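You operate a simulated robot arm through the tools that you are given. There is no shell and no other tool.

You run a simulated robot arm. Do the job below in one go: nothing can be reset, and whatever is moved stays where it is left.

Task
Sort the white and pink pralines into their cells and tag the pink cell blue.
Fine: each praline goes in the cell of its own colour; the blue tag's peg fits fully in the hole by the pink cell; leave the other tags in the rack.

The check looks at the end state, three seconds after you hand in, the way a careful person would. Anything else that was tipped, shoved, dropped, spilled or broken makes it a failure.

Robot
A 7-joint arm with a two-finger gripper, fixed in place. Base frame: the origin is at the foot of the arm, x ahead of it, y to its left, z up; the work surface is at about z = 85. Units: cm, degrees, N and s.
With the tool pointing down near the work surface it reaches from about 36 to 78 cm from the base axis. Its first joint turns from -143.0 to 143.0 degrees. Payload 2.45 kg.
Tool frame: the origin (TCP) lies between the finger pads and is the grasp point; the fingertips stand 2.6 cm ahead of it; z points along the fingers, y is the line along which they close. Largest opening 9.6 cm; the body of the gripper starts 6.9 cm behind the TCP.
Orientation is that of the tool frame in the base frame, as [roll, pitch, yaw] about the fixed x, y, z axes, in that order (R = Rz(yaw) Ry(pitch) Rx(roll)). With the fingers straight down and closing along the base's y, the tool's x points along the base's -x, its y along +y and its z along -z.

Tools
- The arm moves only by the tool step_arm. Its argument "motion" is a list of rows, each an object (a shift or turn left out is 0, a gripper value left out holds the last) with "claw": the gripper command, from -1 (shut) to 1 (fully open), values between in proportion; "offset": the shift along the tool's x, y, z in cm, a list of three; "delta_rot": the turn, a rotation vector about the tool's x, y, z in rad, a list of three. In form: [{"claw": claw, "offset": [dx, dy, dz], "delta_rot": [rx, ry, rz]}, ...]. A call has 1 to 20 rows; each row is the pose to reach, as a shift and turn from the pose commanded when the call began, along the tool's axes at that moment. A row lasts 0.2 s, in which the tool goes at most 5 cm and 8.6 degrees; a call with a longer step from one row to the next is refused whole, and so is a gripper value outside its range. A pose out of reach is approached as far as the arm can. The call stops where the force on the tool passes 40 N (or 10 N more than at its start, if that is more) or the arm is blocked; 0.2 s more then pass. The fingers move at their own pace and stop on an object; they squeeze with about 30 N. The grip force told is the motor's: it shows also when the fingers shut on nothing. Time passes only in rows, and 0.2 s behind the last, so rows that repeat a pose let the fingers close. It gives the time, the measured TCP pose, the force on the tool (base axes), the opening and the grip force at its end, in the units of the frame above (readings bear some noise), with the torque about the TCP (base axes, N m) and any sound that the robot's microphone picked up, and new pictures: "show" is both (left out), scene, wrist or none.
- Cameras (640 x 400 px; columns grow to the right, rows downward): "scene" is fixed at [5.12, 65.2, 143.31]; the picture's right is [-0.86, -0.50, 0.00], its down [-0.19, 0.33, -0.93] and it looks along [0.47, -0.80, -0.38] (base axes); focal length 366 px, centre (320, 200). "wrist" rides on the gripper at [8.2, 0.3, -9.8] in the tool frame; the picture's right is [-0.04, 1.00, 0.00], its down [-0.73, -0.03, -0.68] and it looks along [-0.68, -0.03, 0.73] (tool axes); focal length 256 px, centre (320, 200). There is no depth. A picture from a camera that has moved, and an enlarged one, comes with that camera's place and axes in the base frame and with its lens.
- slide_trunk(by): slides the trunk up (or, below 0, down) by that many cm; the arm rides with it, the base frame stays. It gives what a move gives, with no picture.
- enlarge(camera, box): a new picture of the part [left, top, right, bottom] of that camera's present view, enlarged. It takes no simulated time.
- job_done(): hands the job in; it is judged then, once.

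Places have to be worked out from the pictures, the camera data and where the tool is seen. Open the gripper and draw the arm clear of the work before you hand the job in, unless the task says otherwise.

The tools are called after "Call:" by a JSON object that holds its "name" and its "arguments". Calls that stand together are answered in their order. step_arm: Moves the arm, as the interface text tells. Its arguments: {"type":"object","properties":{"motion":{"type":"array","items":{"type":"object","properties":{"claw":{"type":"number"},"offset":{"type":"array","items":{"type":"number"}},"delta_rot":{"type":"array","items":{"type":"number"}}}}},"show":{"type":"string","enum":["both","scene","wrist","none"]}},"required":["motion"]} The other tools are called the same way: slide_trunk (by) slides the trunk up or down; enlarge (camera, box) takes an enlarged picture of a part of a camera's view; job_done () hands the job in.

At the start:

```text
time: 0.0
eef_pos: [46.01, -1.82, 117.76]
orientation: [-180.0, -0.1, -179.9]
wrist_force: [0.0, -0.8, 0.6]
moment: [0.05, 0.01, 0.03]
opening: 9.61
grasp_force: 0.1
trunk travel left (down, up): [-57.5, 6.5]
```

scene: 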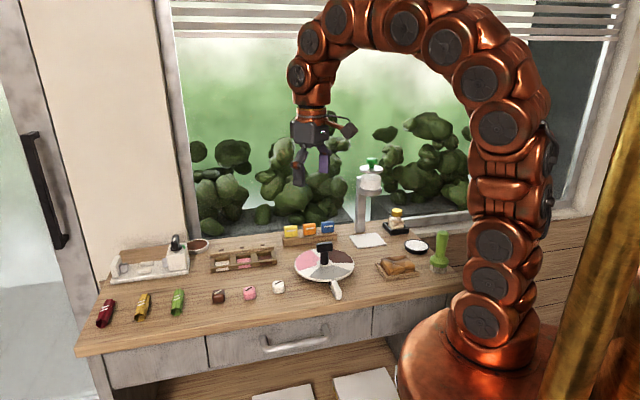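
wrist: 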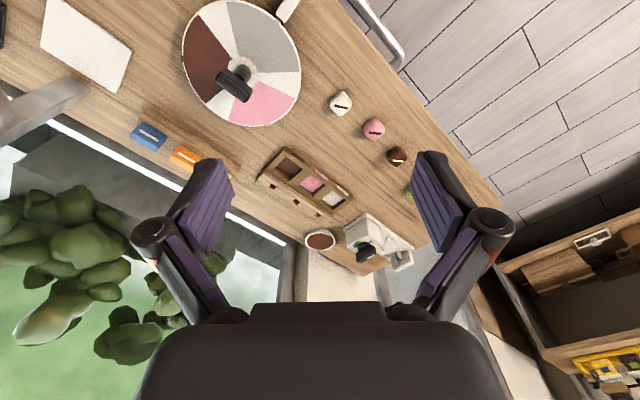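

I'll start by looking closely at the scene's working area: the pralines, the tray with cells, the tag rack and the round dish.

Call:
{"name": "enlarge", "arguments": {"camera": "scene", "box": [200, 200, 300, 310]}}

Call:
{"name": "enlarge", "arguments": {"camera": "scene", "box": [270, 210, 370, 310]}}

Call:
{"name": "enlarge", "arguments": {"camera": "wrist", "box": [160, 0, 440, 280]}}

Call:
{"name": "enlarge", "arguments": {"camera": "scene", "box": [80, 220, 220, 340]}}

```text
3.64 times, centred on (250, 255) of scene
camera zoom: at [5.12, 65.2, 143.31], right [-0.86, -0.5, 0.0], down [-0.19, 0.33, -0.93], along [0.47, -0.8, -0.38], focal length 1333 px, centre (574, 0)
```

zoom: 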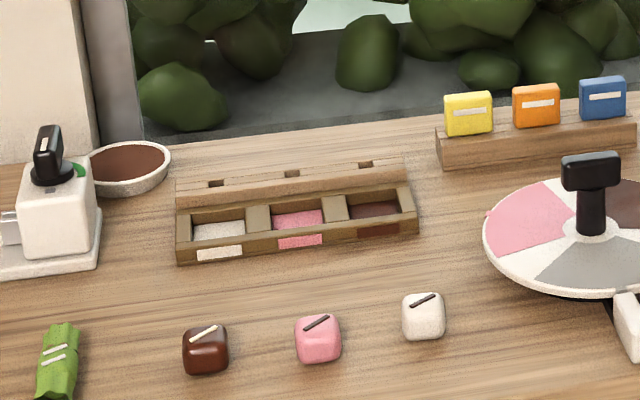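

```text
4.00 times, centred on (320, 260) of scene
camera zoom: at [5.12, 65.2, 143.31], right [-0.86, -0.5, 0.0], down [-0.19, 0.33, -0.93], along [0.47, -0.8, -0.38], focal length 1466 px, centre (320, -40)
```

zoom: 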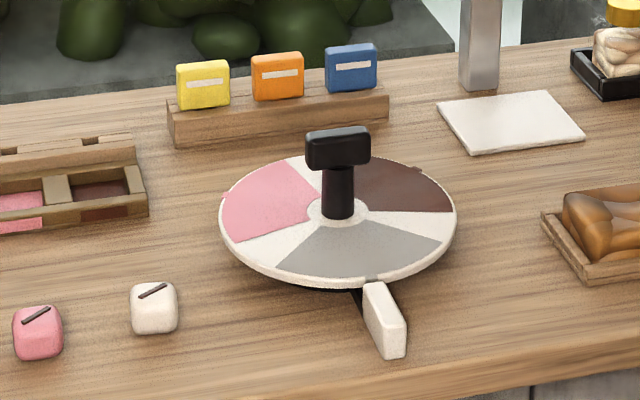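

```text
1.43 times, centred on (300, 140) of wrist
camera zoom: at [37.87, -1.41, 127.56], right [0.04, 1.0, 0.0], down [0.73, -0.03, 0.68], along [0.68, -0.03, -0.73], focal length 366 px, centre (349, 286)
```

zoom: 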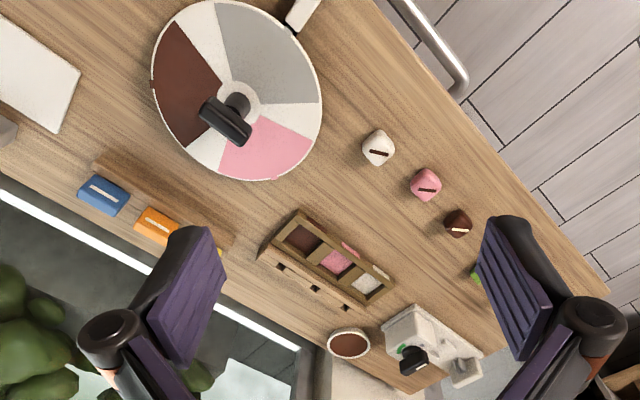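

```text
3.33 times, centred on (150, 280) of scene
camera zoom: at [5.12, 65.2, 143.31], right [-0.86, -0.5, 0.0], down [-0.19, 0.33, -0.93], along [0.47, -0.8, -0.38], focal length 1222 px, centre (887, -67)
```

zoom: 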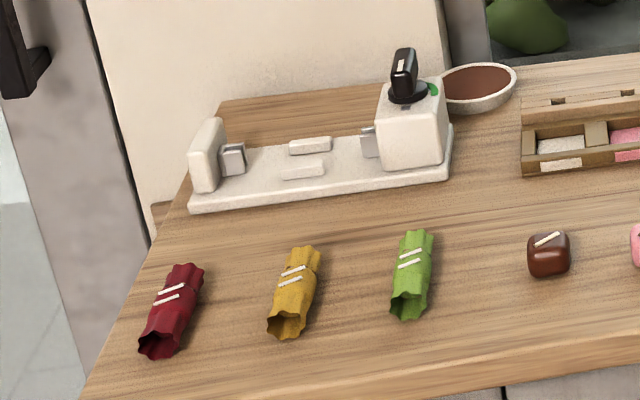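

The wrist view shows the counter running at about 42–45° to the base axes. The tray with white, pink and brown cells, each with a tag hole behind it, is near (71,-4), and the pralines are near (54–65, 2–13). I'll swing the tool round to line up with the row and move nearer for a better look.

Call:
{"name": "step_arm", "arguments": {"motion": [{"claw": 1, "offset": [-2, 1, 1], "delta_rot": [0, 0, 0.138]}, {"claw": 1, "offset": [-4, 2, 2], "delta_rot": [0, 0, 0.276]}, {"claw": 1, "offset": [-6, 3, 3], "delta_rot": [0, 0, 0.414]}, {"claw": 1, "offset": [-8, 4, 4], "delta_rot": [0, 0, 0.552]}, {"claw": 1, "offset": [-10, 5, 5], "delta_rot": [0, 0, 0.69]}, {"claw": 1, "offset": [-12, 6, 6], "delta_rot": [0, 0, 0.829]}, {"claw": 1, "offset": [-12, 6, 6], "delta_rot": [0, 0, 0.829]}], "show": "both"}}

```text
time: 1.6
eef_pos: [57.81, 4.13, 111.72]
orientation: [179.9, 0.1, 132.5]
wrist_force: [0.4, -0.5, 0.0]
moment: [0.0, -0.01, -0.01]
opening: 9.59
grasp_force: 0.1
trunk travel left (down, up): [-57.5, 6.5]
camera wrist: at [52.63, 10.48, 121.54], right [0.76, 0.64, 0.0], down [0.47, -0.56, 0.68], along [0.44, -0.52, -0.73], focal length 256 px, centre (320, 200)
```

scene: 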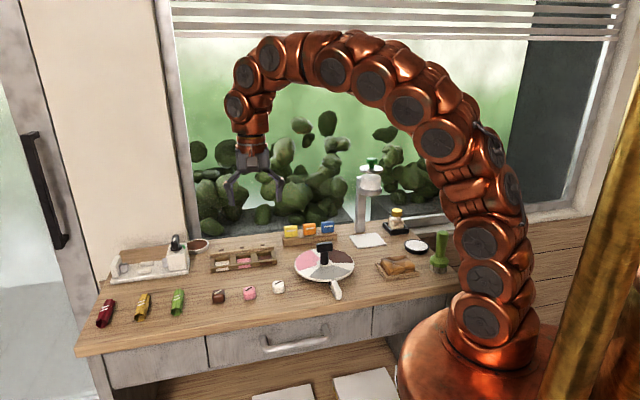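
wrist: 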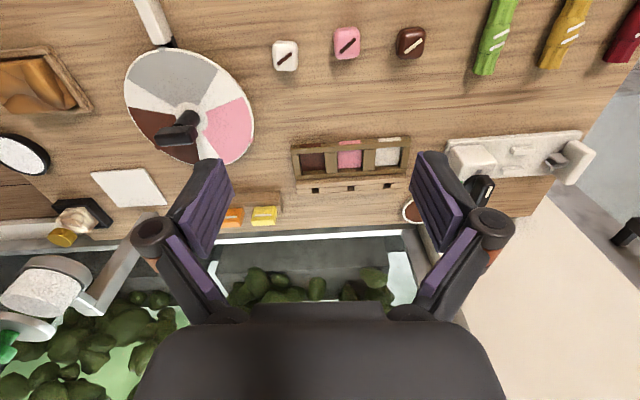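

From here the wrist camera shows all the items nearly square on. I'll enlarge both the praline row and the tray for exact measurements.

Call:
{"name": "enlarge", "arguments": {"camera": "wrist", "box": [260, 0, 440, 112]}}

Call:
{"name": "enlarge", "arguments": {"camera": "wrist", "box": [250, 110, 430, 222]}}

Call:
{"name": "enlarge", "arguments": {"camera": "scene", "box": [205, 235, 285, 285]}}

Call:
{"name": "enlarge", "arguments": {"camera": "scene", "box": [270, 210, 350, 260]}}

```text
3.56 times, centred on (350, 56) of wrist
camera zoom: at [52.63, 10.48, 121.54], right [0.76, 0.64, 0.0], down [0.47, -0.56, 0.68], along [0.44, -0.52, -0.73], focal length 910 px, centre (213, 712)
```

zoom: 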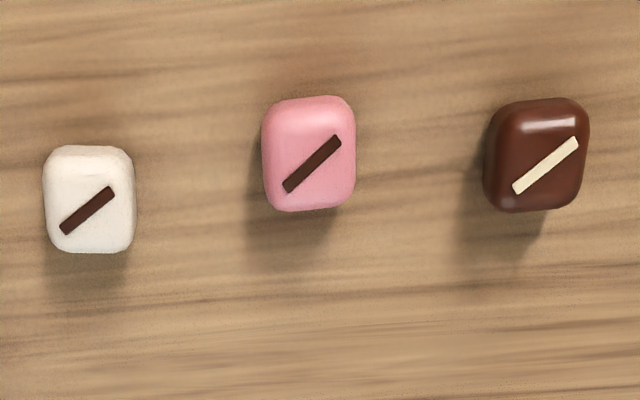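

```text
3.56 times, centred on (340, 166) of wrist
camera zoom: at [52.63, 10.48, 121.54], right [0.76, 0.64, 0.0], down [0.47, -0.56, 0.68], along [0.44, -0.52, -0.73], focal length 910 px, centre (249, 321)
```

zoom: 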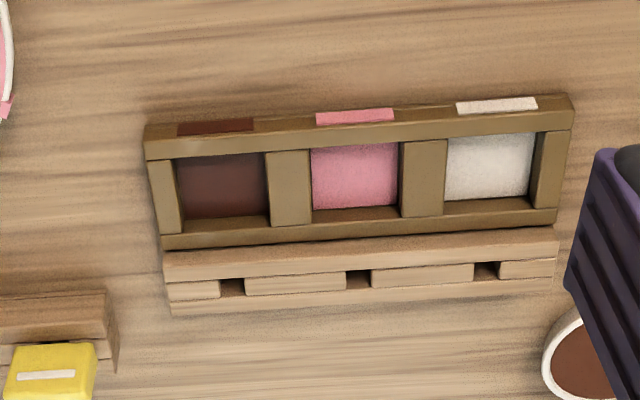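

```text
8.00 times, centred on (245, 260) of scene
camera zoom: at [5.12, 65.2, 143.31], right [-0.86, -0.5, 0.0], down [-0.19, 0.33, -0.93], along [0.47, -0.8, -0.38], focal length 2932 px, centre (920, -280)
```

zoom: 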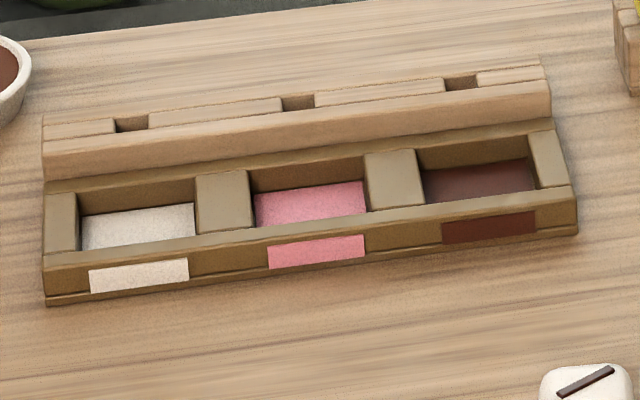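

```text
8.00 times, centred on (310, 235) of scene
camera zoom: at [5.12, 65.2, 143.31], right [-0.86, -0.5, 0.0], down [-0.19, 0.33, -0.93], along [0.47, -0.8, -0.38], focal length 2932 px, centre (400, -80)
```

zoom: 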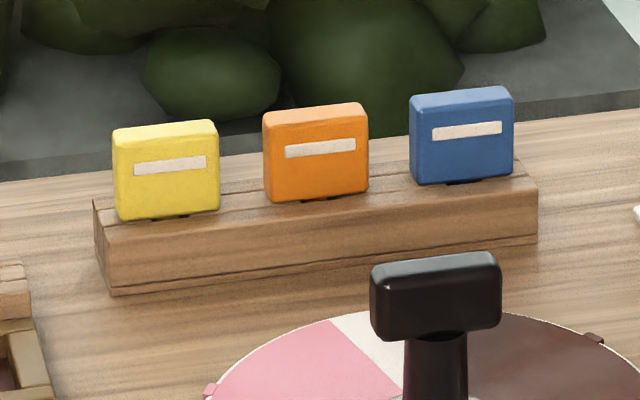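

The tray lies at about 45°, with cells roughly 4.1 cm square and walls about 1 cm high. The pink cell centre is near (71.9,-4.9), the white one near (76.4,-0.4), and the pink hole near (75,-8). I'll hover over the rail for a close view of the holes.

Call:
{"name": "step_arm", "arguments": {"motion": [{"claw": 1, "offset": [-3, 0.7, 2.2], "delta_rot": [0, 0, -0.01]}, {"claw": 1, "offset": [-6, 1.4, 4.4], "delta_rot": [0, 0, -0.02]}, {"claw": 1, "offset": [-9, 2.2, 6.6], "delta_rot": [0, 0, -0.03]}, {"claw": 1, "offset": [-12, 2.9, 8.8], "delta_rot": [0, 0, -0.0436]}, {"claw": 1, "offset": [-15, 3.6, 11], "delta_rot": [0, 0, -0.0436]}, {"claw": 1, "offset": [-17.7, 4.37, 13.5], "delta_rot": [0, 0, -0.0436]}, {"claw": 1, "offset": [-17.7, 4.37, 13.5], "delta_rot": [0, 0, -0.0436]}], "show": "both"}}

```text
time: 3.2
eef_pos: [73.39, -5.33, 98.44]
orientation: [-180.0, 0.0, 135.0]
wrist_force: [-0.1, -0.2, -0.2]
moment: [-0.01, 0.01, -0.01]
opening: 9.58
grasp_force: 0.0
trunk travel left (down, up): [-57.5, 6.5]
camera wrist: at [67.84, 0.56, 108.15], right [0.73, 0.68, 0.0], down [0.5, -0.54, 0.68], along [0.46, -0.5, -0.73], focal length 256 px, centre (320, 200)
```

scene: 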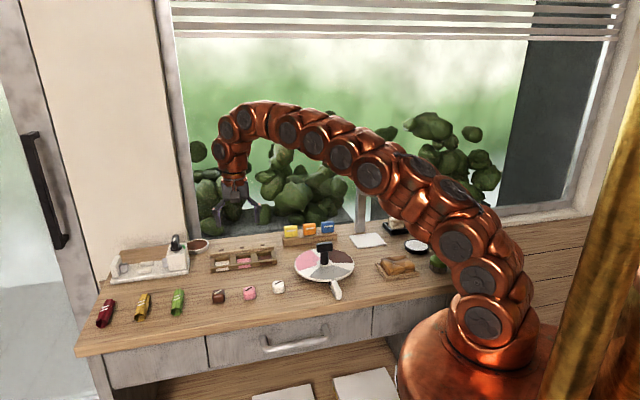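
wrist: 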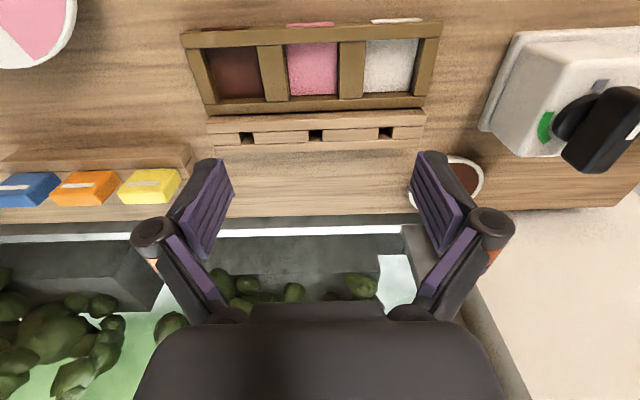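

The rail and holes are clear now, so I'll enlarge them.

Call:
{"name": "enlarge", "arguments": {"camera": "wrist", "box": [170, 0, 450, 175]}}

Call:
{"name": "enlarge", "arguments": {"camera": "wrist", "box": [240, 95, 400, 165]}}

Call:
{"name": "enlarge", "arguments": {"camera": "wrist", "box": [0, 130, 200, 240]}}

```text
2.29 times, centred on (310, 88) of wrist
camera zoom: at [67.84, 0.56, 108.15], right [0.73, 0.68, 0.0], down [0.5, -0.54, 0.68], along [0.46, -0.5, -0.73], focal length 585 px, centre (343, 457)
```

zoom: 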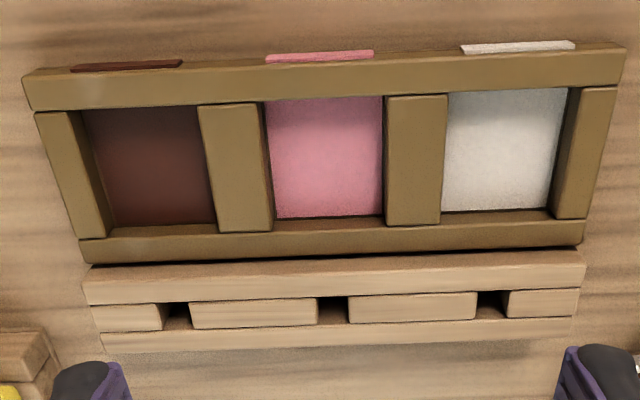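

```text
4.00 times, centred on (320, 130) of wrist
camera zoom: at [67.84, 0.56, 108.15], right [0.73, 0.68, 0.0], down [0.5, -0.54, 0.68], along [0.46, -0.5, -0.73], focal length 1024 px, centre (320, 480)
```

zoom: 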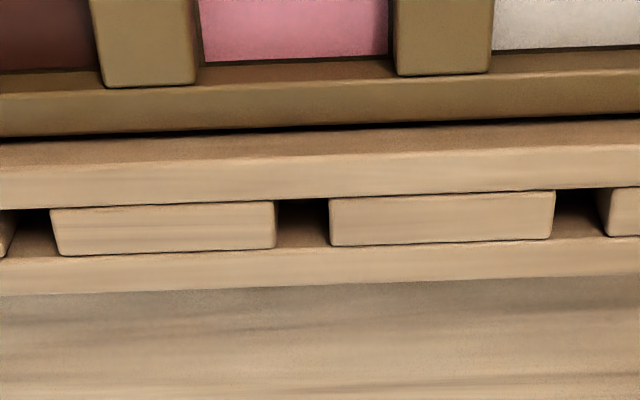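

```text
3.20 times, centred on (100, 185) of wrist
camera zoom: at [67.84, 0.56, 108.15], right [0.73, 0.68, 0.0], down [0.5, -0.54, 0.68], along [0.46, -0.5, -0.73], focal length 819 px, centre (1024, 248)
```

zoom: 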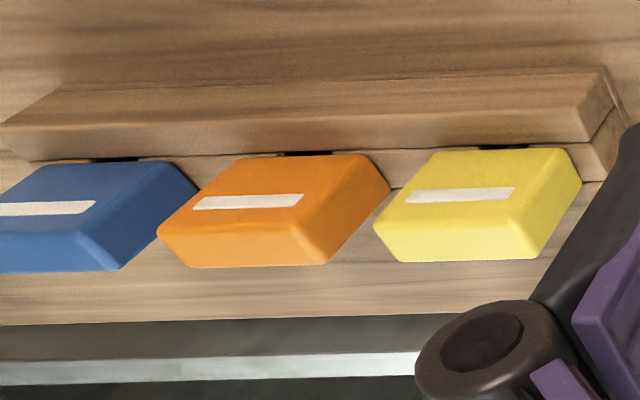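

The rail top is about z=88. The pink hole is about 1.2 cm square, centred near (75.2,-8.0). The cells are at pink (71.9,-4.7) and white (76.1,-0.4). I'll go above the white praline with the gripper partly closed and check its position.

Call:
{"name": "step_arm", "arguments": {"motion": [{"claw": 1, "offset": [3.5, -1.6, 0]}, {"claw": 0.2, "offset": [7, -3.2, 0]}, {"claw": 0.2, "offset": [10.6, -4.8, 0.4]}, {"claw": 0.2, "offset": [14.2, -6.4, 0.8]}, {"claw": 0.2, "offset": [17.75, -7.99, 1.26]}, {"claw": 0.2, "offset": [17.75, -7.99, 1.26]}, {"claw": 0.2, "offset": [17.75, -7.99, 1.26]}, {"claw": 0.2, "offset": [17.75, -7.99, 1.26]}], "show": "both"}}

```text
time: 5.0
eef_pos: [54.95, 0.98, 96.87]
orientation: [-180.0, 0.0, 134.9]
wrist_force: [-0.4, 0.2, -0.2]
moment: [0.01, -0.02, 0.02]
opening: 5.75
grasp_force: 0.0
trunk travel left (down, up): [-57.5, 6.5]
camera wrist: at [49.43, 7.01, 106.75], right [0.73, 0.68, 0.0], down [0.5, -0.54, 0.68], along [0.46, -0.5, -0.73], focal length 256 px, centre (320, 200)
```

scene: 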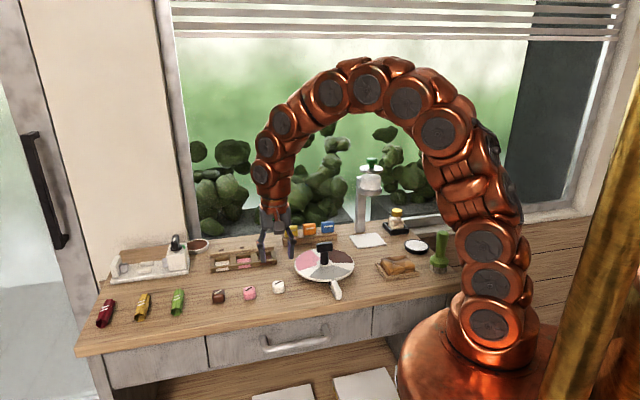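
wrist: 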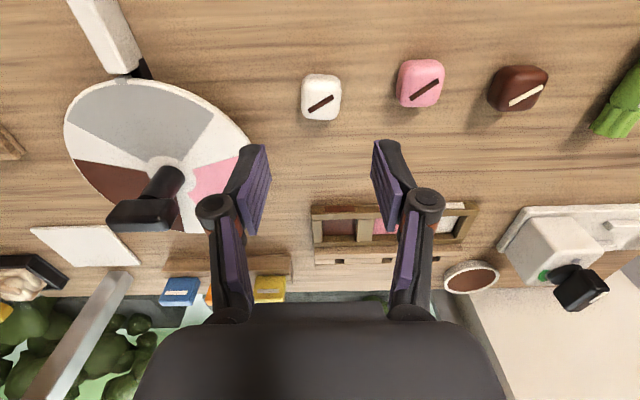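

The arm has settled close to the commanded pose. I'll enlarge the wrist view around the white praline.

Call:
{"name": "enlarge", "arguments": {"camera": "wrist", "box": [270, 50, 430, 150]}}

Call:
{"name": "enlarge", "arguments": {"camera": "scene", "box": [205, 265, 305, 315]}}

Call:
{"name": "enlarge", "arguments": {"camera": "wrist", "box": [140, 230, 320, 330]}}

```text
4.00 times, centred on (350, 100) of wrist
camera zoom: at [49.43, 7.01, 106.75], right [0.73, 0.68, 0.0], down [0.5, -0.54, 0.68], along [0.46, -0.5, -0.73], focal length 1024 px, centre (200, 600)
```

zoom: 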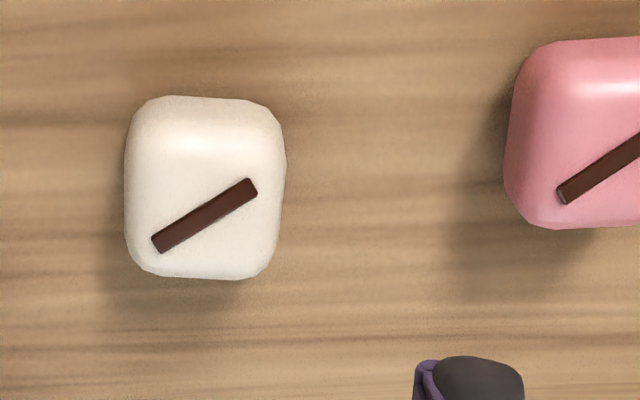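

```text
6.40 times, centred on (255, 290) of scene
camera zoom: at [5.12, 65.2, 143.31], right [-0.86, -0.5, 0.0], down [-0.19, 0.33, -0.93], along [0.47, -0.8, -0.38], focal length 2346 px, centre (736, -376)
```

zoom: 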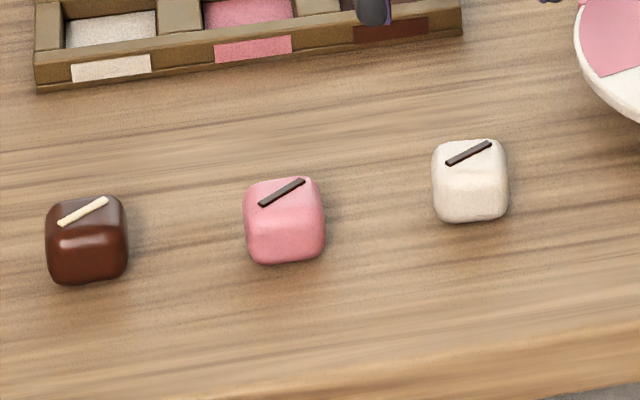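

```text
3.56 times, centred on (230, 280) of wrist
camera zoom: at [49.43, 7.01, 106.75], right [0.73, 0.68, 0.0], down [0.5, -0.54, 0.68], along [0.46, -0.5, -0.73], focal length 910 px, centre (640, -84)
```

zoom: 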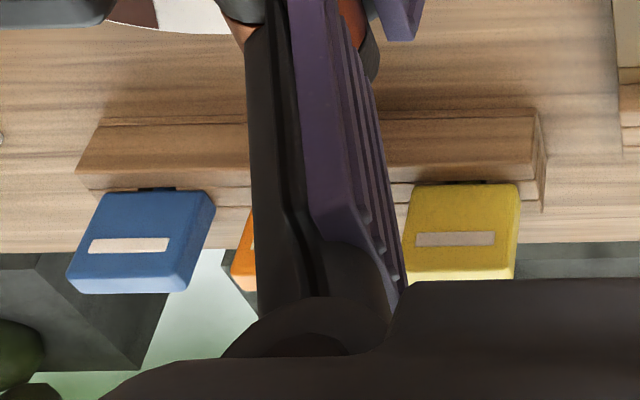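

The white praline's centre is about (54.92,1.18), it is turned to about 38°, and its top is near z≈87.4. I'll turn to match it and come down until the tips are just above its top, then check.

Call:
{"name": "step_arm", "arguments": {"motion": [{"claw": 0.15, "offset": [0.18, 0.07, 2], "delta_rot": [0, 0, 0.06]}, {"claw": 0.15, "offset": [0.18, 0.07, 4], "delta_rot": [0, 0, 0.122]}, {"claw": 0.15, "offset": [0.18, 0.07, 5.5], "delta_rot": [0, 0, 0.122]}, {"claw": 0.15, "offset": [0.18, 0.07, 6.5], "delta_rot": [0, 0, 0.122]}, {"claw": 0.15, "offset": [0.18, 0.07, 6.5], "delta_rot": [0, 0, 0.122]}, {"claw": 0.15, "offset": [0.18, 0.07, 6.5], "delta_rot": [0, 0, 0.122]}], "show": "both"}}

Call:
{"name": "enlarge", "arguments": {"camera": "scene", "box": [230, 240, 330, 305]}}

```text
time: 6.4
eef_pos: [54.88, 1.19, 90.6]
orientation: [-180.0, 0.0, 128.0]
wrist_force: [-0.2, 0.4, -0.7]
moment: [0.01, -0.01, -0.01]
opening: 5.55
grasp_force: 0.0
trunk travel left (down, up): [-57.5, 6.5]
camera wrist: at [50.2, 7.86, 100.3], right [0.81, 0.58, 0.0], down [0.43, -0.6, 0.68], along [0.4, -0.55, -0.73], focal length 256 px, centre (320, 200)
```

scene: 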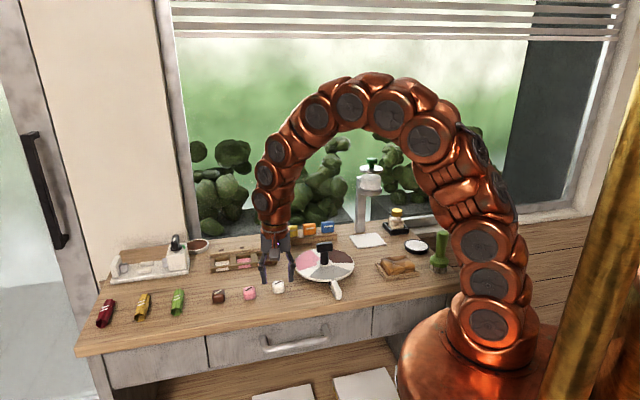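
wrist: 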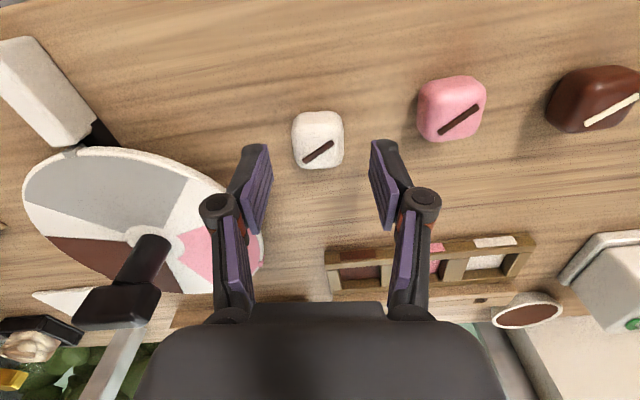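

```text
6.15 times, centred on (280, 272) of scene
camera zoom: at [5.12, 65.2, 143.31], right [-0.86, -0.5, 0.0], down [-0.19, 0.33, -0.93], along [0.47, -0.8, -0.38], focal length 2255 px, centre (566, -246)
```

zoom: 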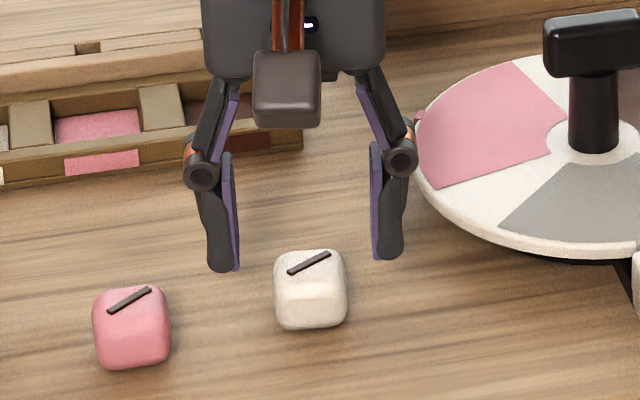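

The fingertips straddle the white praline and it sits centred between them. I'll come down to TCP z≈88.7, close, and check the grip.

Call:
{"name": "step_arm", "arguments": {"motion": [{"claw": 0.15, "offset": [0, 0, 1.0]}, {"claw": 0.15, "offset": [0, 0, 1.8]}, {"claw": 0.15, "offset": [0, 0, 1.8]}, {"claw": -1, "offset": [0, 0, 1.8]}, {"claw": -1, "offset": [0, 0, 1.8]}, {"claw": -1, "offset": [0, 0, 1.8]}, {"claw": -1, "offset": [0, 0, 1.8]}], "show": "both"}}

Call:
{"name": "enlarge", "arguments": {"camera": "scene", "box": [230, 240, 330, 305]}}

```text
time: 8.0
eef_pos: [54.95, 1.09, 88.62]
orientation: [180.0, -0.1, 128.1]
wrist_force: [-0.5, -0.3, 2.6]
moment: [-0.03, 0.01, -0.05]
opening: 2.97
grasp_force: 30.1
trunk travel left (down, up): [-57.5, 6.5]
camera wrist: at [50.12, 7.82, 98.52], right [0.81, 0.58, 0.0], down [0.43, -0.6, 0.68], along [0.4, -0.55, -0.73], focal length 256 px, centre (320, 200)
```

scene: 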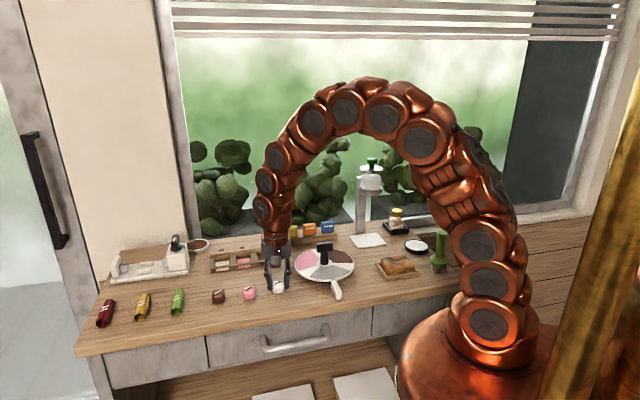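
wrist: 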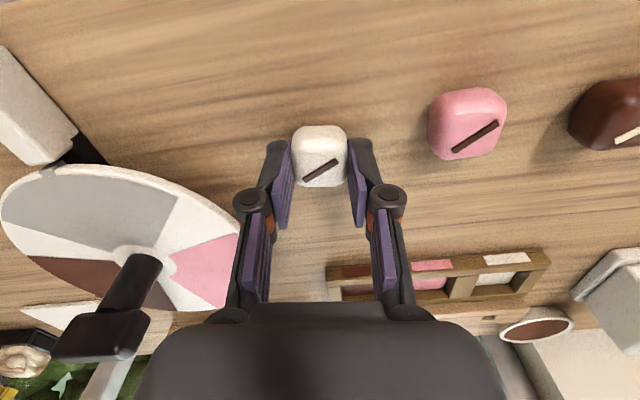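

```text
6.15 times, centred on (280, 272) of scene
camera zoom: at [5.12, 65.2, 143.31], right [-0.86, -0.5, 0.0], down [-0.19, 0.33, -0.93], along [0.47, -0.8, -0.38], focal length 2255 px, centre (566, -246)
```

zoom: 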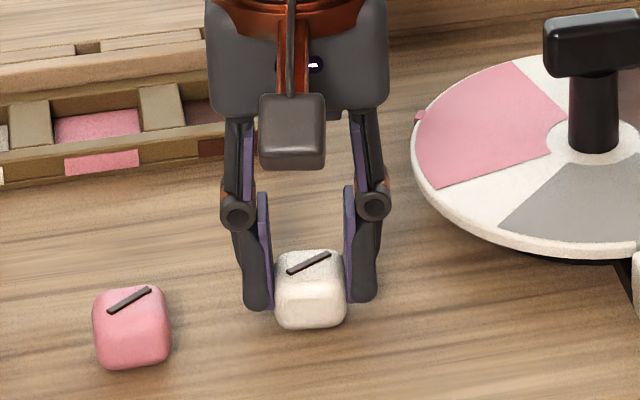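

The white praline is gripped with an opening of 2.97 cm, tips about 1 cm above the counter. I'll lift it straight up.

Call:
{"name": "step_arm", "arguments": {"motion": [{"claw": -1, "offset": [0, 0, -1]}, {"claw": -1, "offset": [0, 0, -3]}, {"claw": -1, "offset": [0, 0, -5.5]}, {"claw": -1, "offset": [0, 0, -8.3]}, {"claw": -1, "offset": [0, 0, -8.3]}], "show": "both"}}

```text
time: 9.2
eef_pos: [55.06, 0.95, 96.92]
orientation: [-179.9, 0.1, 127.9]
wrist_force: [-0.4, -0.1, -1.0]
moment: [0.01, 0.0, 0.02]
opening: 2.98
grasp_force: 29.9
trunk travel left (down, up): [-57.5, 6.5]
camera wrist: at [50.26, 7.65, 106.71], right [0.81, 0.58, 0.0], down [0.43, -0.6, 0.68], along [0.4, -0.55, -0.73], focal length 256 px, centre (320, 200)
```

scene: 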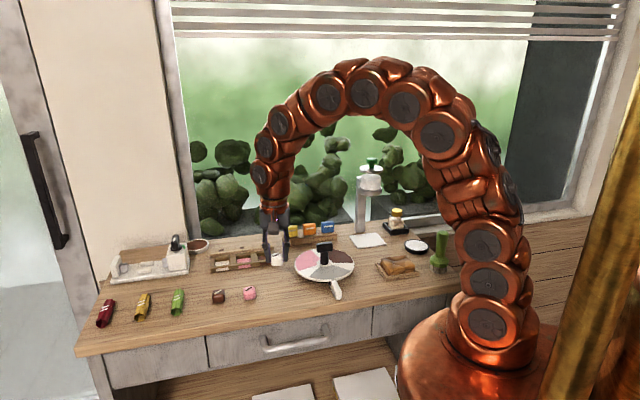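
wrist: 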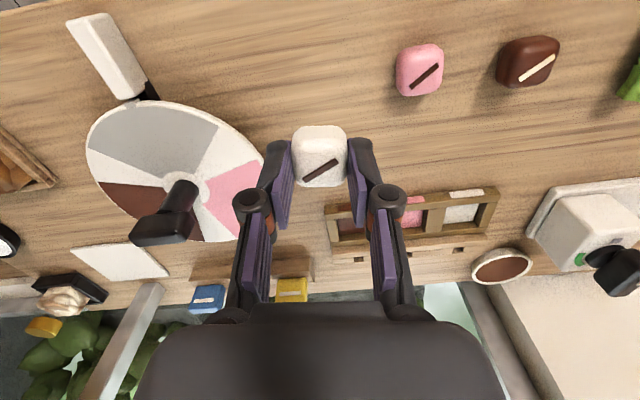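

The praline came up cleanly and sits nearly centred in the pads. I'll carry it over the white cell near (76.2,-0.5) at yaw 135.

Call:
{"name": "step_arm", "arguments": {"motion": [{"claw": -1, "offset": [-2.4, 2.6, 0], "delta_rot": [0, 0, -0.03]}, {"claw": -1, "offset": [-4.8, 5.3, 0], "delta_rot": [0, 0, -0.06]}, {"claw": -1, "offset": [-7.2, 7.9, 0], "delta_rot": [0, 0, -0.09]}, {"claw": -1, "offset": [-9.6, 10.5, 0], "delta_rot": [0, 0, -0.122]}, {"claw": -1, "offset": [-12, 13.1, 0.5], "delta_rot": [0, 0, -0.122]}, {"claw": -1, "offset": [-14.46, 15.77, 1], "delta_rot": [0, 0, -0.122]}, {"claw": -1, "offset": [-14.46, 15.77, 1], "delta_rot": [0, 0, -0.122]}, {"claw": -1, "offset": [-14.46, 15.77, 1], "delta_rot": [0, 0, -0.122]}, {"claw": -1, "offset": [-14.46, 15.77, 1], "delta_rot": [0, 0, -0.122]}], "show": "both"}}

Call:
{"name": "enlarge", "arguments": {"camera": "wrist", "box": [200, 60, 440, 210]}}

Call:
{"name": "enlarge", "arguments": {"camera": "scene", "box": [190, 215, 290, 280]}}

```text
time: 11.2
eef_pos: [76.39, -0.79, 95.87]
orientation: [-180.0, 0.0, 135.0]
wrist_force: [-0.2, -0.3, -0.4]
moment: [0.02, 0.02, -0.01]
opening: 2.95
grasp_force: 30.0
trunk travel left (down, up): [-57.5, 6.5]
camera wrist: at [70.86, 5.36, 105.62], right [0.73, 0.68, 0.0], down [0.5, -0.54, 0.68], along [0.46, -0.5, -0.73], focal length 256 px, centre (320, 200)
```

scene: 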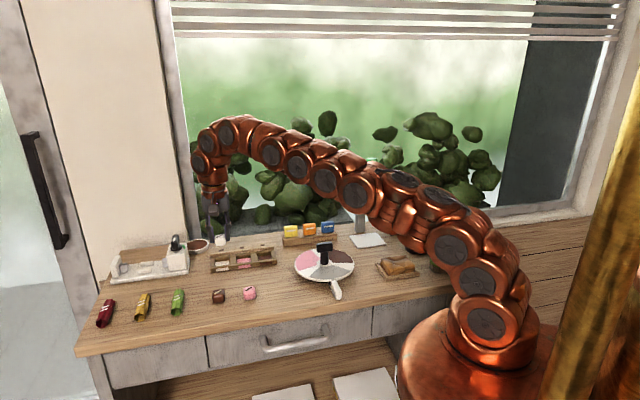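
wrist: 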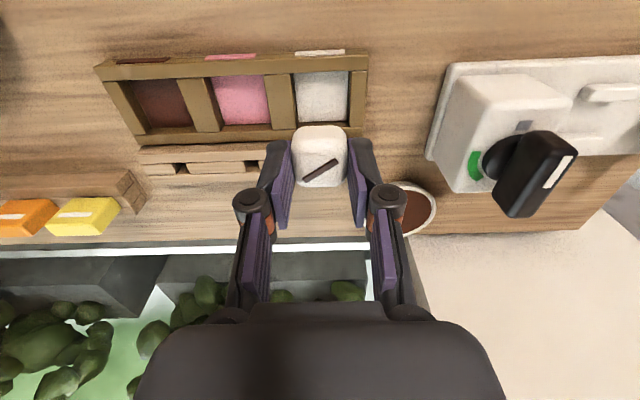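

```text
2.67 times, centred on (320, 135) of wrist
camera zoom: at [70.86, 5.36, 105.62], right [0.73, 0.68, 0.0], down [0.5, -0.54, 0.68], along [0.46, -0.5, -0.73], focal length 683 px, centre (320, 373)
```

zoom: 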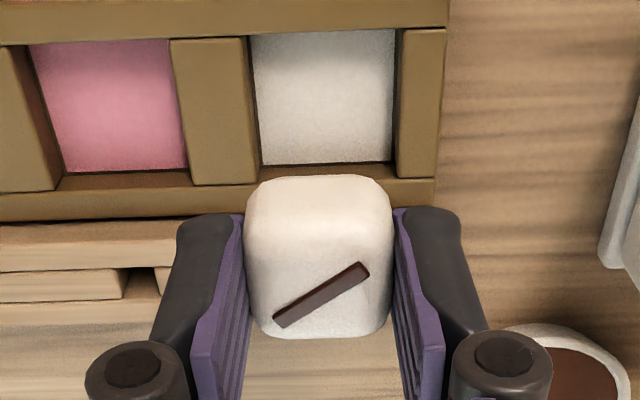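

```text
6.15 times, centred on (240, 248) of scene
camera zoom: at [5.12, 65.2, 143.31], right [-0.86, -0.5, 0.0], down [-0.19, 0.33, -0.93], along [0.47, -0.8, -0.38], focal length 2255 px, centre (812, -92)
```

zoom: 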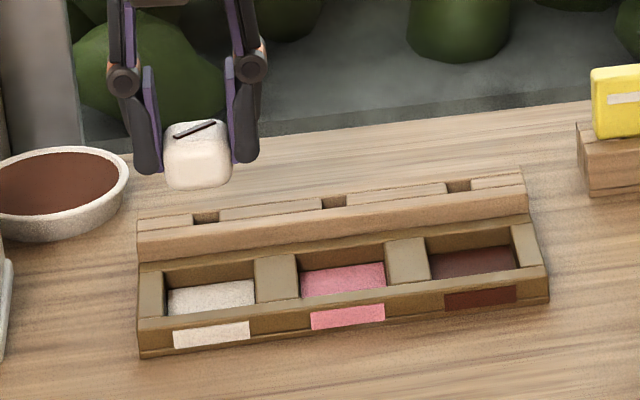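

The white cell's centre lies about 0.33 cm towards the near side and 0.14 cm along the row from the TCP, and the praline itself sits about 0.15 cm towards the near side. I'll shift by (0.18, 0.14) and come down partway to check.

Call:
{"name": "step_arm", "arguments": {"motion": [{"claw": -1, "offset": [0.18, 0.14, 1.5]}, {"claw": -1, "offset": [0.18, 0.14, 3.0]}, {"claw": -1, "offset": [0.18, 0.14, 4.0]}, {"claw": -1, "offset": [0.18, 0.14, 4.6]}, {"claw": -1, "offset": [0.18, 0.14, 4.6]}, {"claw": -1, "offset": [0.18, 0.14, 4.6]}], "show": "both"}}

Call:
{"name": "enlarge", "arguments": {"camera": "wrist", "box": [200, 60, 440, 210]}}

Call:
{"name": "enlarge", "arguments": {"camera": "scene", "box": [190, 225, 270, 277]}}

```text
time: 12.6
eef_pos: [76.25, -0.15, 91.24]
orientation: [180.0, 0.1, 135.0]
wrist_force: [0.0, -0.8, 0.4]
moment: [-0.04, 0.0, 0.01]
opening: 2.95
grasp_force: 30.0
trunk travel left (down, up): [-57.5, 6.5]
camera wrist: at [70.7, 5.82, 101.15], right [0.73, 0.68, 0.0], down [0.5, -0.54, 0.68], along [0.46, -0.5, -0.73], focal length 256 px, centre (320, 200)
```

scene: 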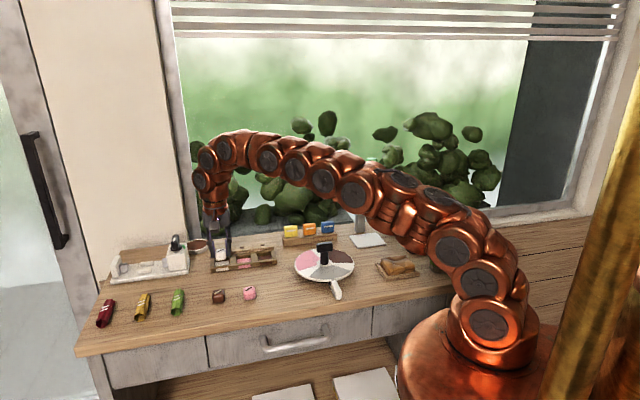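
wrist: 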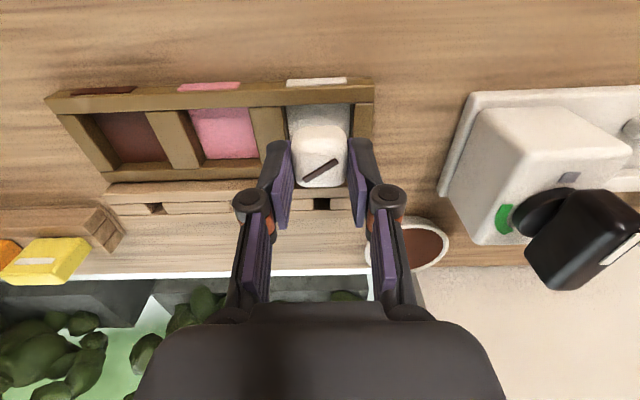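

```text
2.67 times, centred on (320, 135) of wrist
camera zoom: at [70.7, 5.82, 101.15], right [0.73, 0.68, 0.0], down [0.5, -0.54, 0.68], along [0.46, -0.5, -0.73], focal length 683 px, centre (320, 373)
```

zoom: 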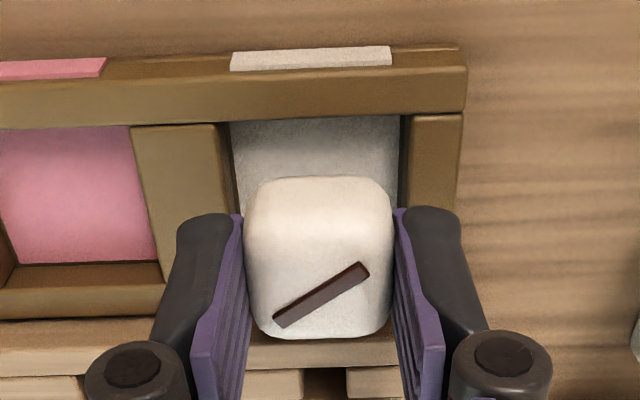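

```text
7.69 times, centred on (230, 251) of scene
camera zoom: at [5.12, 65.2, 143.31], right [-0.86, -0.5, 0.0], down [-0.19, 0.33, -0.93], along [0.47, -0.8, -0.38], focal length 2819 px, centre (1012, -192)
```

zoom: 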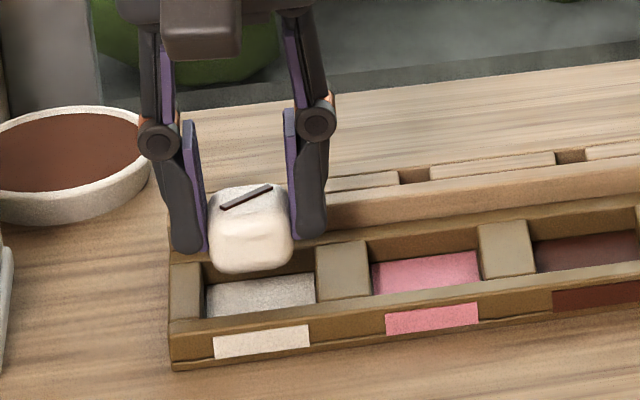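

The praline is aligned over the white cell within about 0.1 cm. I'll lower it the rest of the way, leaving the tips just above the dividers, and check before releasing.

Call:
{"name": "step_arm", "arguments": {"motion": [{"claw": -1, "offset": [-0.08, -0.07, 0.8]}, {"claw": -1, "offset": [-0.08, -0.07, 1.4]}, {"claw": -1, "offset": [-0.08, -0.07, 1.8]}, {"claw": -1, "offset": [-0.08, -0.07, 1.8]}, {"claw": -1, "offset": [-0.08, -0.07, 1.8]}], "show": "both"}}

Call:
{"name": "enlarge", "arguments": {"camera": "wrist", "box": [200, 60, 440, 210]}}

Call:
{"name": "enlarge", "arguments": {"camera": "scene", "box": [190, 225, 270, 277]}}

```text
time: 13.8
eef_pos: [76.25, -0.32, 89.6]
orientation: [179.9, 0.0, 135.0]
wrist_force: [0.3, 0.4, -0.9]
moment: [0.0, 0.0, -0.01]
opening: 2.96
grasp_force: 30.4
trunk travel left (down, up): [-57.5, 6.5]
camera wrist: at [70.75, 5.75, 99.35], right [0.73, 0.68, 0.0], down [0.5, -0.54, 0.68], along [0.46, -0.5, -0.73], focal length 256 px, centre (320, 200)
```

scene: 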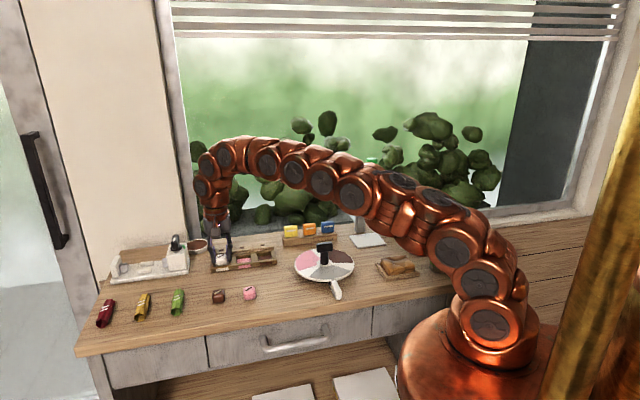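
wrist: 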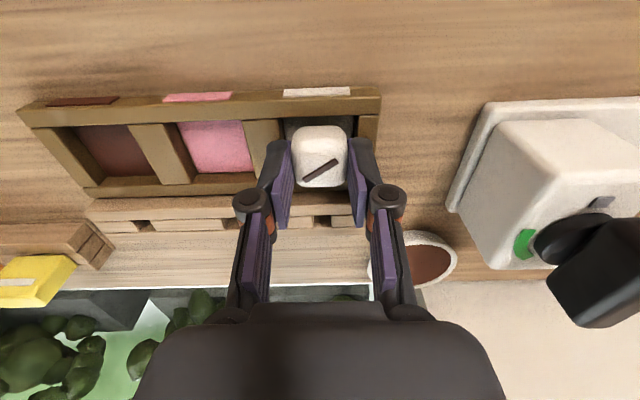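

```text
2.67 times, centred on (320, 135) of wrist
camera zoom: at [70.75, 5.75, 99.35], right [0.73, 0.68, 0.0], down [0.5, -0.54, 0.68], along [0.46, -0.5, -0.73], focal length 683 px, centre (320, 373)
```

zoom: 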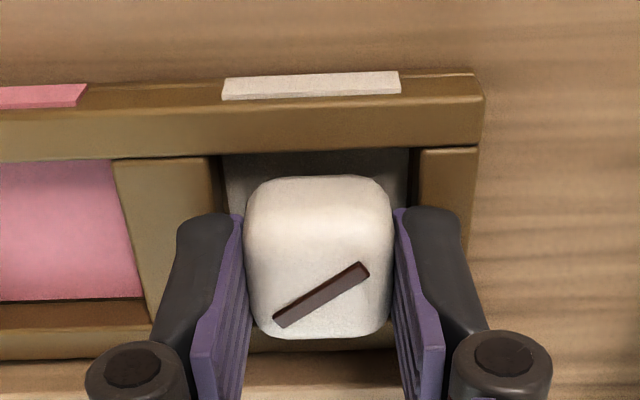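

```text
7.69 times, centred on (230, 251) of scene
camera zoom: at [5.12, 65.2, 143.31], right [-0.86, -0.5, 0.0], down [-0.19, 0.33, -0.93], along [0.47, -0.8, -0.38], focal length 2819 px, centre (1012, -192)
```

zoom: 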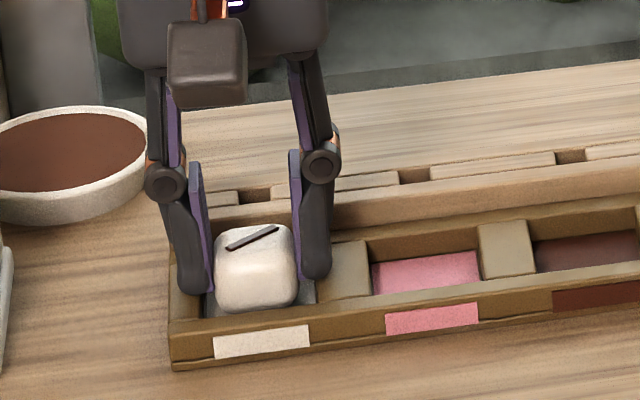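

The praline is down inside the white cell walls with clearance all round. I'll lower 0.25 cm more, open just enough to release, and then rise straight up.

Call:
{"name": "step_arm", "arguments": {"motion": [{"claw": -1, "offset": [0, 0, 0.15]}, {"claw": -1, "offset": [0, 0, 0.25]}, {"claw": -1, "offset": [0, 0, 0.25]}, {"claw": -0.15, "offset": [0, 0, 0.25]}, {"claw": -0.15, "offset": [0, 0, 0.25]}, {"claw": -0.15, "offset": [0, 0, 0.25]}, {"claw": -0.15, "offset": [0, 0, -1]}, {"claw": -0.15, "offset": [0, 0, -3]}, {"claw": -0.15, "offset": [0, 0, -6]}, {"claw": 0.15, "offset": [0, 0, -8]}, {"claw": 0.15, "offset": [0, 0, -8]}], "show": "both"}}

Call:
{"name": "enlarge", "arguments": {"camera": "wrist", "box": [170, 40, 410, 190]}}

Call:
{"name": "enlarge", "arguments": {"camera": "scene", "box": [200, 225, 290, 282]}}

```text
time: 16.2
eef_pos: [76.34, -0.38, 97.76]
orientation: [180.0, 0.0, 135.0]
wrist_force: [0.3, -0.1, -0.3]
moment: [-0.01, 0.04, -0.03]
opening: 5.52
grasp_force: 0.1
trunk travel left (down, up): [-57.5, 6.5]
camera wrist: at [70.79, 5.74, 107.6], right [0.73, 0.68, 0.0], down [0.5, -0.54, 0.68], along [0.46, -0.5, -0.73], focal length 256 px, centre (320, 200)
```

scene: 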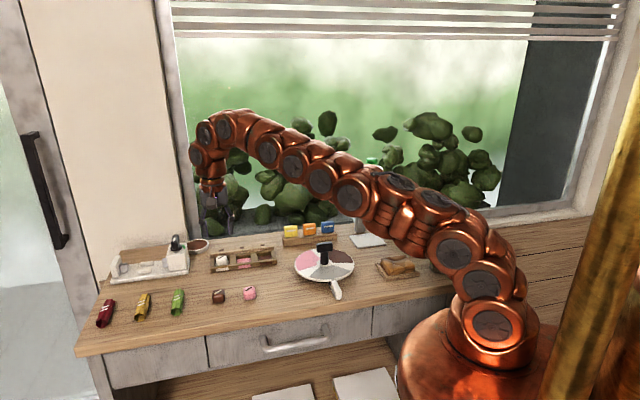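
wrist: 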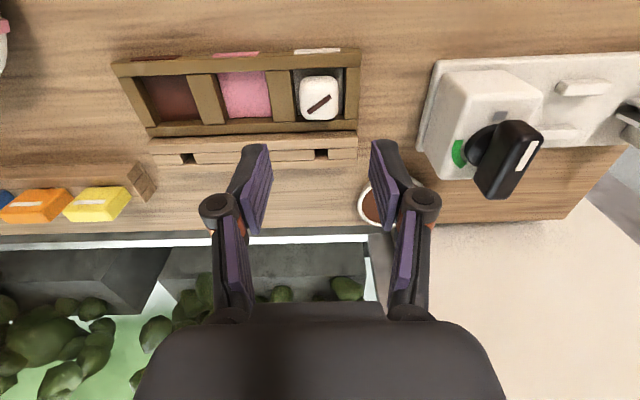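

```text
2.67 times, centred on (290, 115) of wrist
camera zoom: at [70.79, 5.74, 107.6], right [0.73, 0.68, 0.0], down [0.5, -0.54, 0.68], along [0.46, -0.5, -0.73], focal length 683 px, centre (400, 427)
```

zoom: 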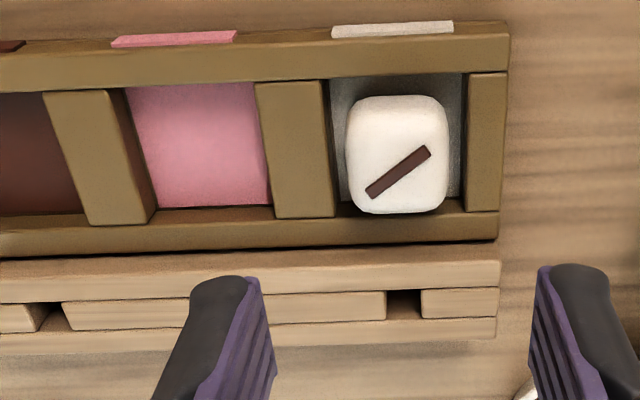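

```text
7.02 times, centred on (245, 254) of scene
camera zoom: at [5.12, 65.2, 143.31], right [-0.86, -0.5, 0.0], down [-0.19, 0.33, -0.93], along [0.47, -0.8, -0.38], focal length 2572 px, centre (846, -175)
```

zoom: 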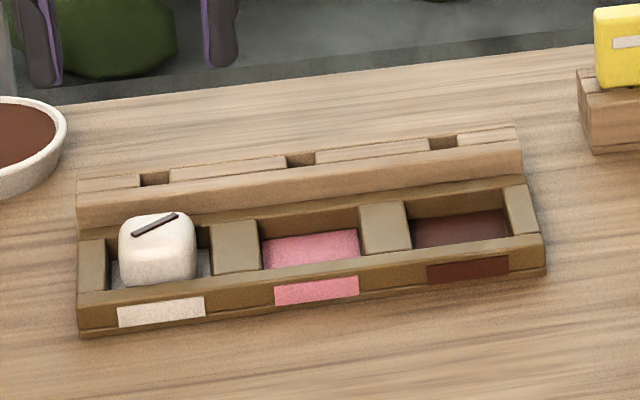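

The white praline is flat in the white cell. Next I'll move above the pink praline near (59.8,7.1).

Call:
{"name": "step_arm", "arguments": {"motion": [{"claw": 0.15, "offset": [3.4, -1.27, 0]}, {"claw": 0.15, "offset": [6.8, -2.54, 0]}, {"claw": 0.15, "offset": [10.2, -3.8, 0]}, {"claw": 0.15, "offset": [13.6, -5.07, 0.3]}, {"claw": 0.15, "offset": [16.92, -6.34, 0.6]}, {"claw": 0.15, "offset": [16.92, -6.34, 2.6]}, {"claw": 0.15, "offset": [16.92, -6.34, 4.6]}, {"claw": 0.15, "offset": [16.92, -6.34, 4.6]}, {"claw": 0.15, "offset": [16.92, -6.34, 4.6]}], "show": "both"}}

Call:
{"name": "enlarge", "arguments": {"camera": "wrist", "box": [240, 80, 400, 180]}}

```text
time: 18.2
eef_pos: [59.75, 7.18, 93.15]
orientation: [180.0, 0.0, 135.0]
wrist_force: [1.0, -0.4, 0.5]
moment: [0.0, 0.0, 0.02]
opening: 5.52
grasp_force: 0.1
trunk travel left (down, up): [-57.5, 6.5]
camera wrist: at [54.28, 13.16, 102.92], right [0.73, 0.68, 0.0], down [0.5, -0.54, 0.68], along [0.46, -0.5, -0.73], focal length 256 px, centre (320, 200)
```

scene: 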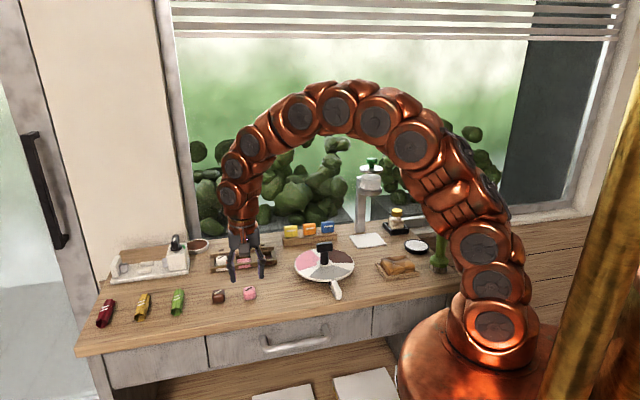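
wrist: 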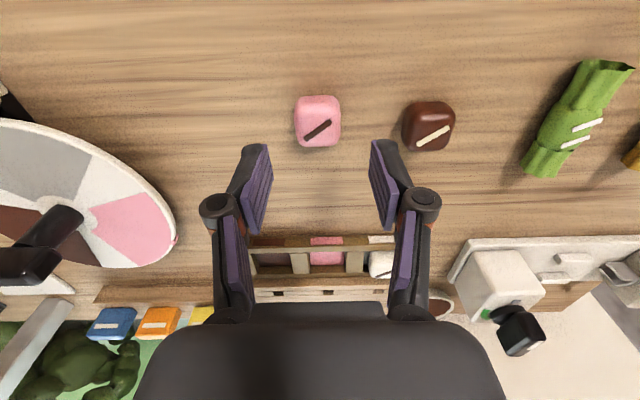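

```text
4.00 times, centred on (320, 130) of wrist
camera zoom: at [54.28, 13.16, 102.92], right [0.73, 0.68, 0.0], down [0.5, -0.54, 0.68], along [0.46, -0.5, -0.73], focal length 1024 px, centre (320, 480)
```

zoom: 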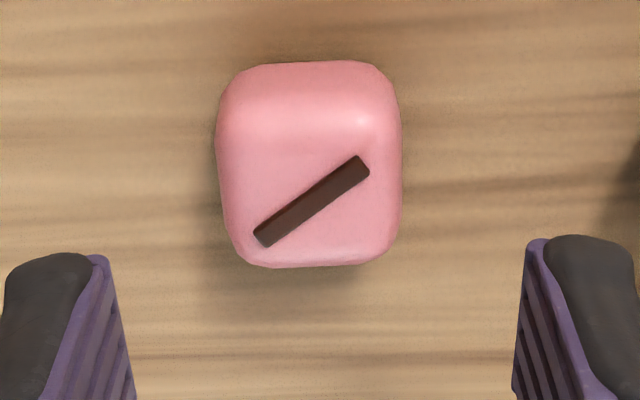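

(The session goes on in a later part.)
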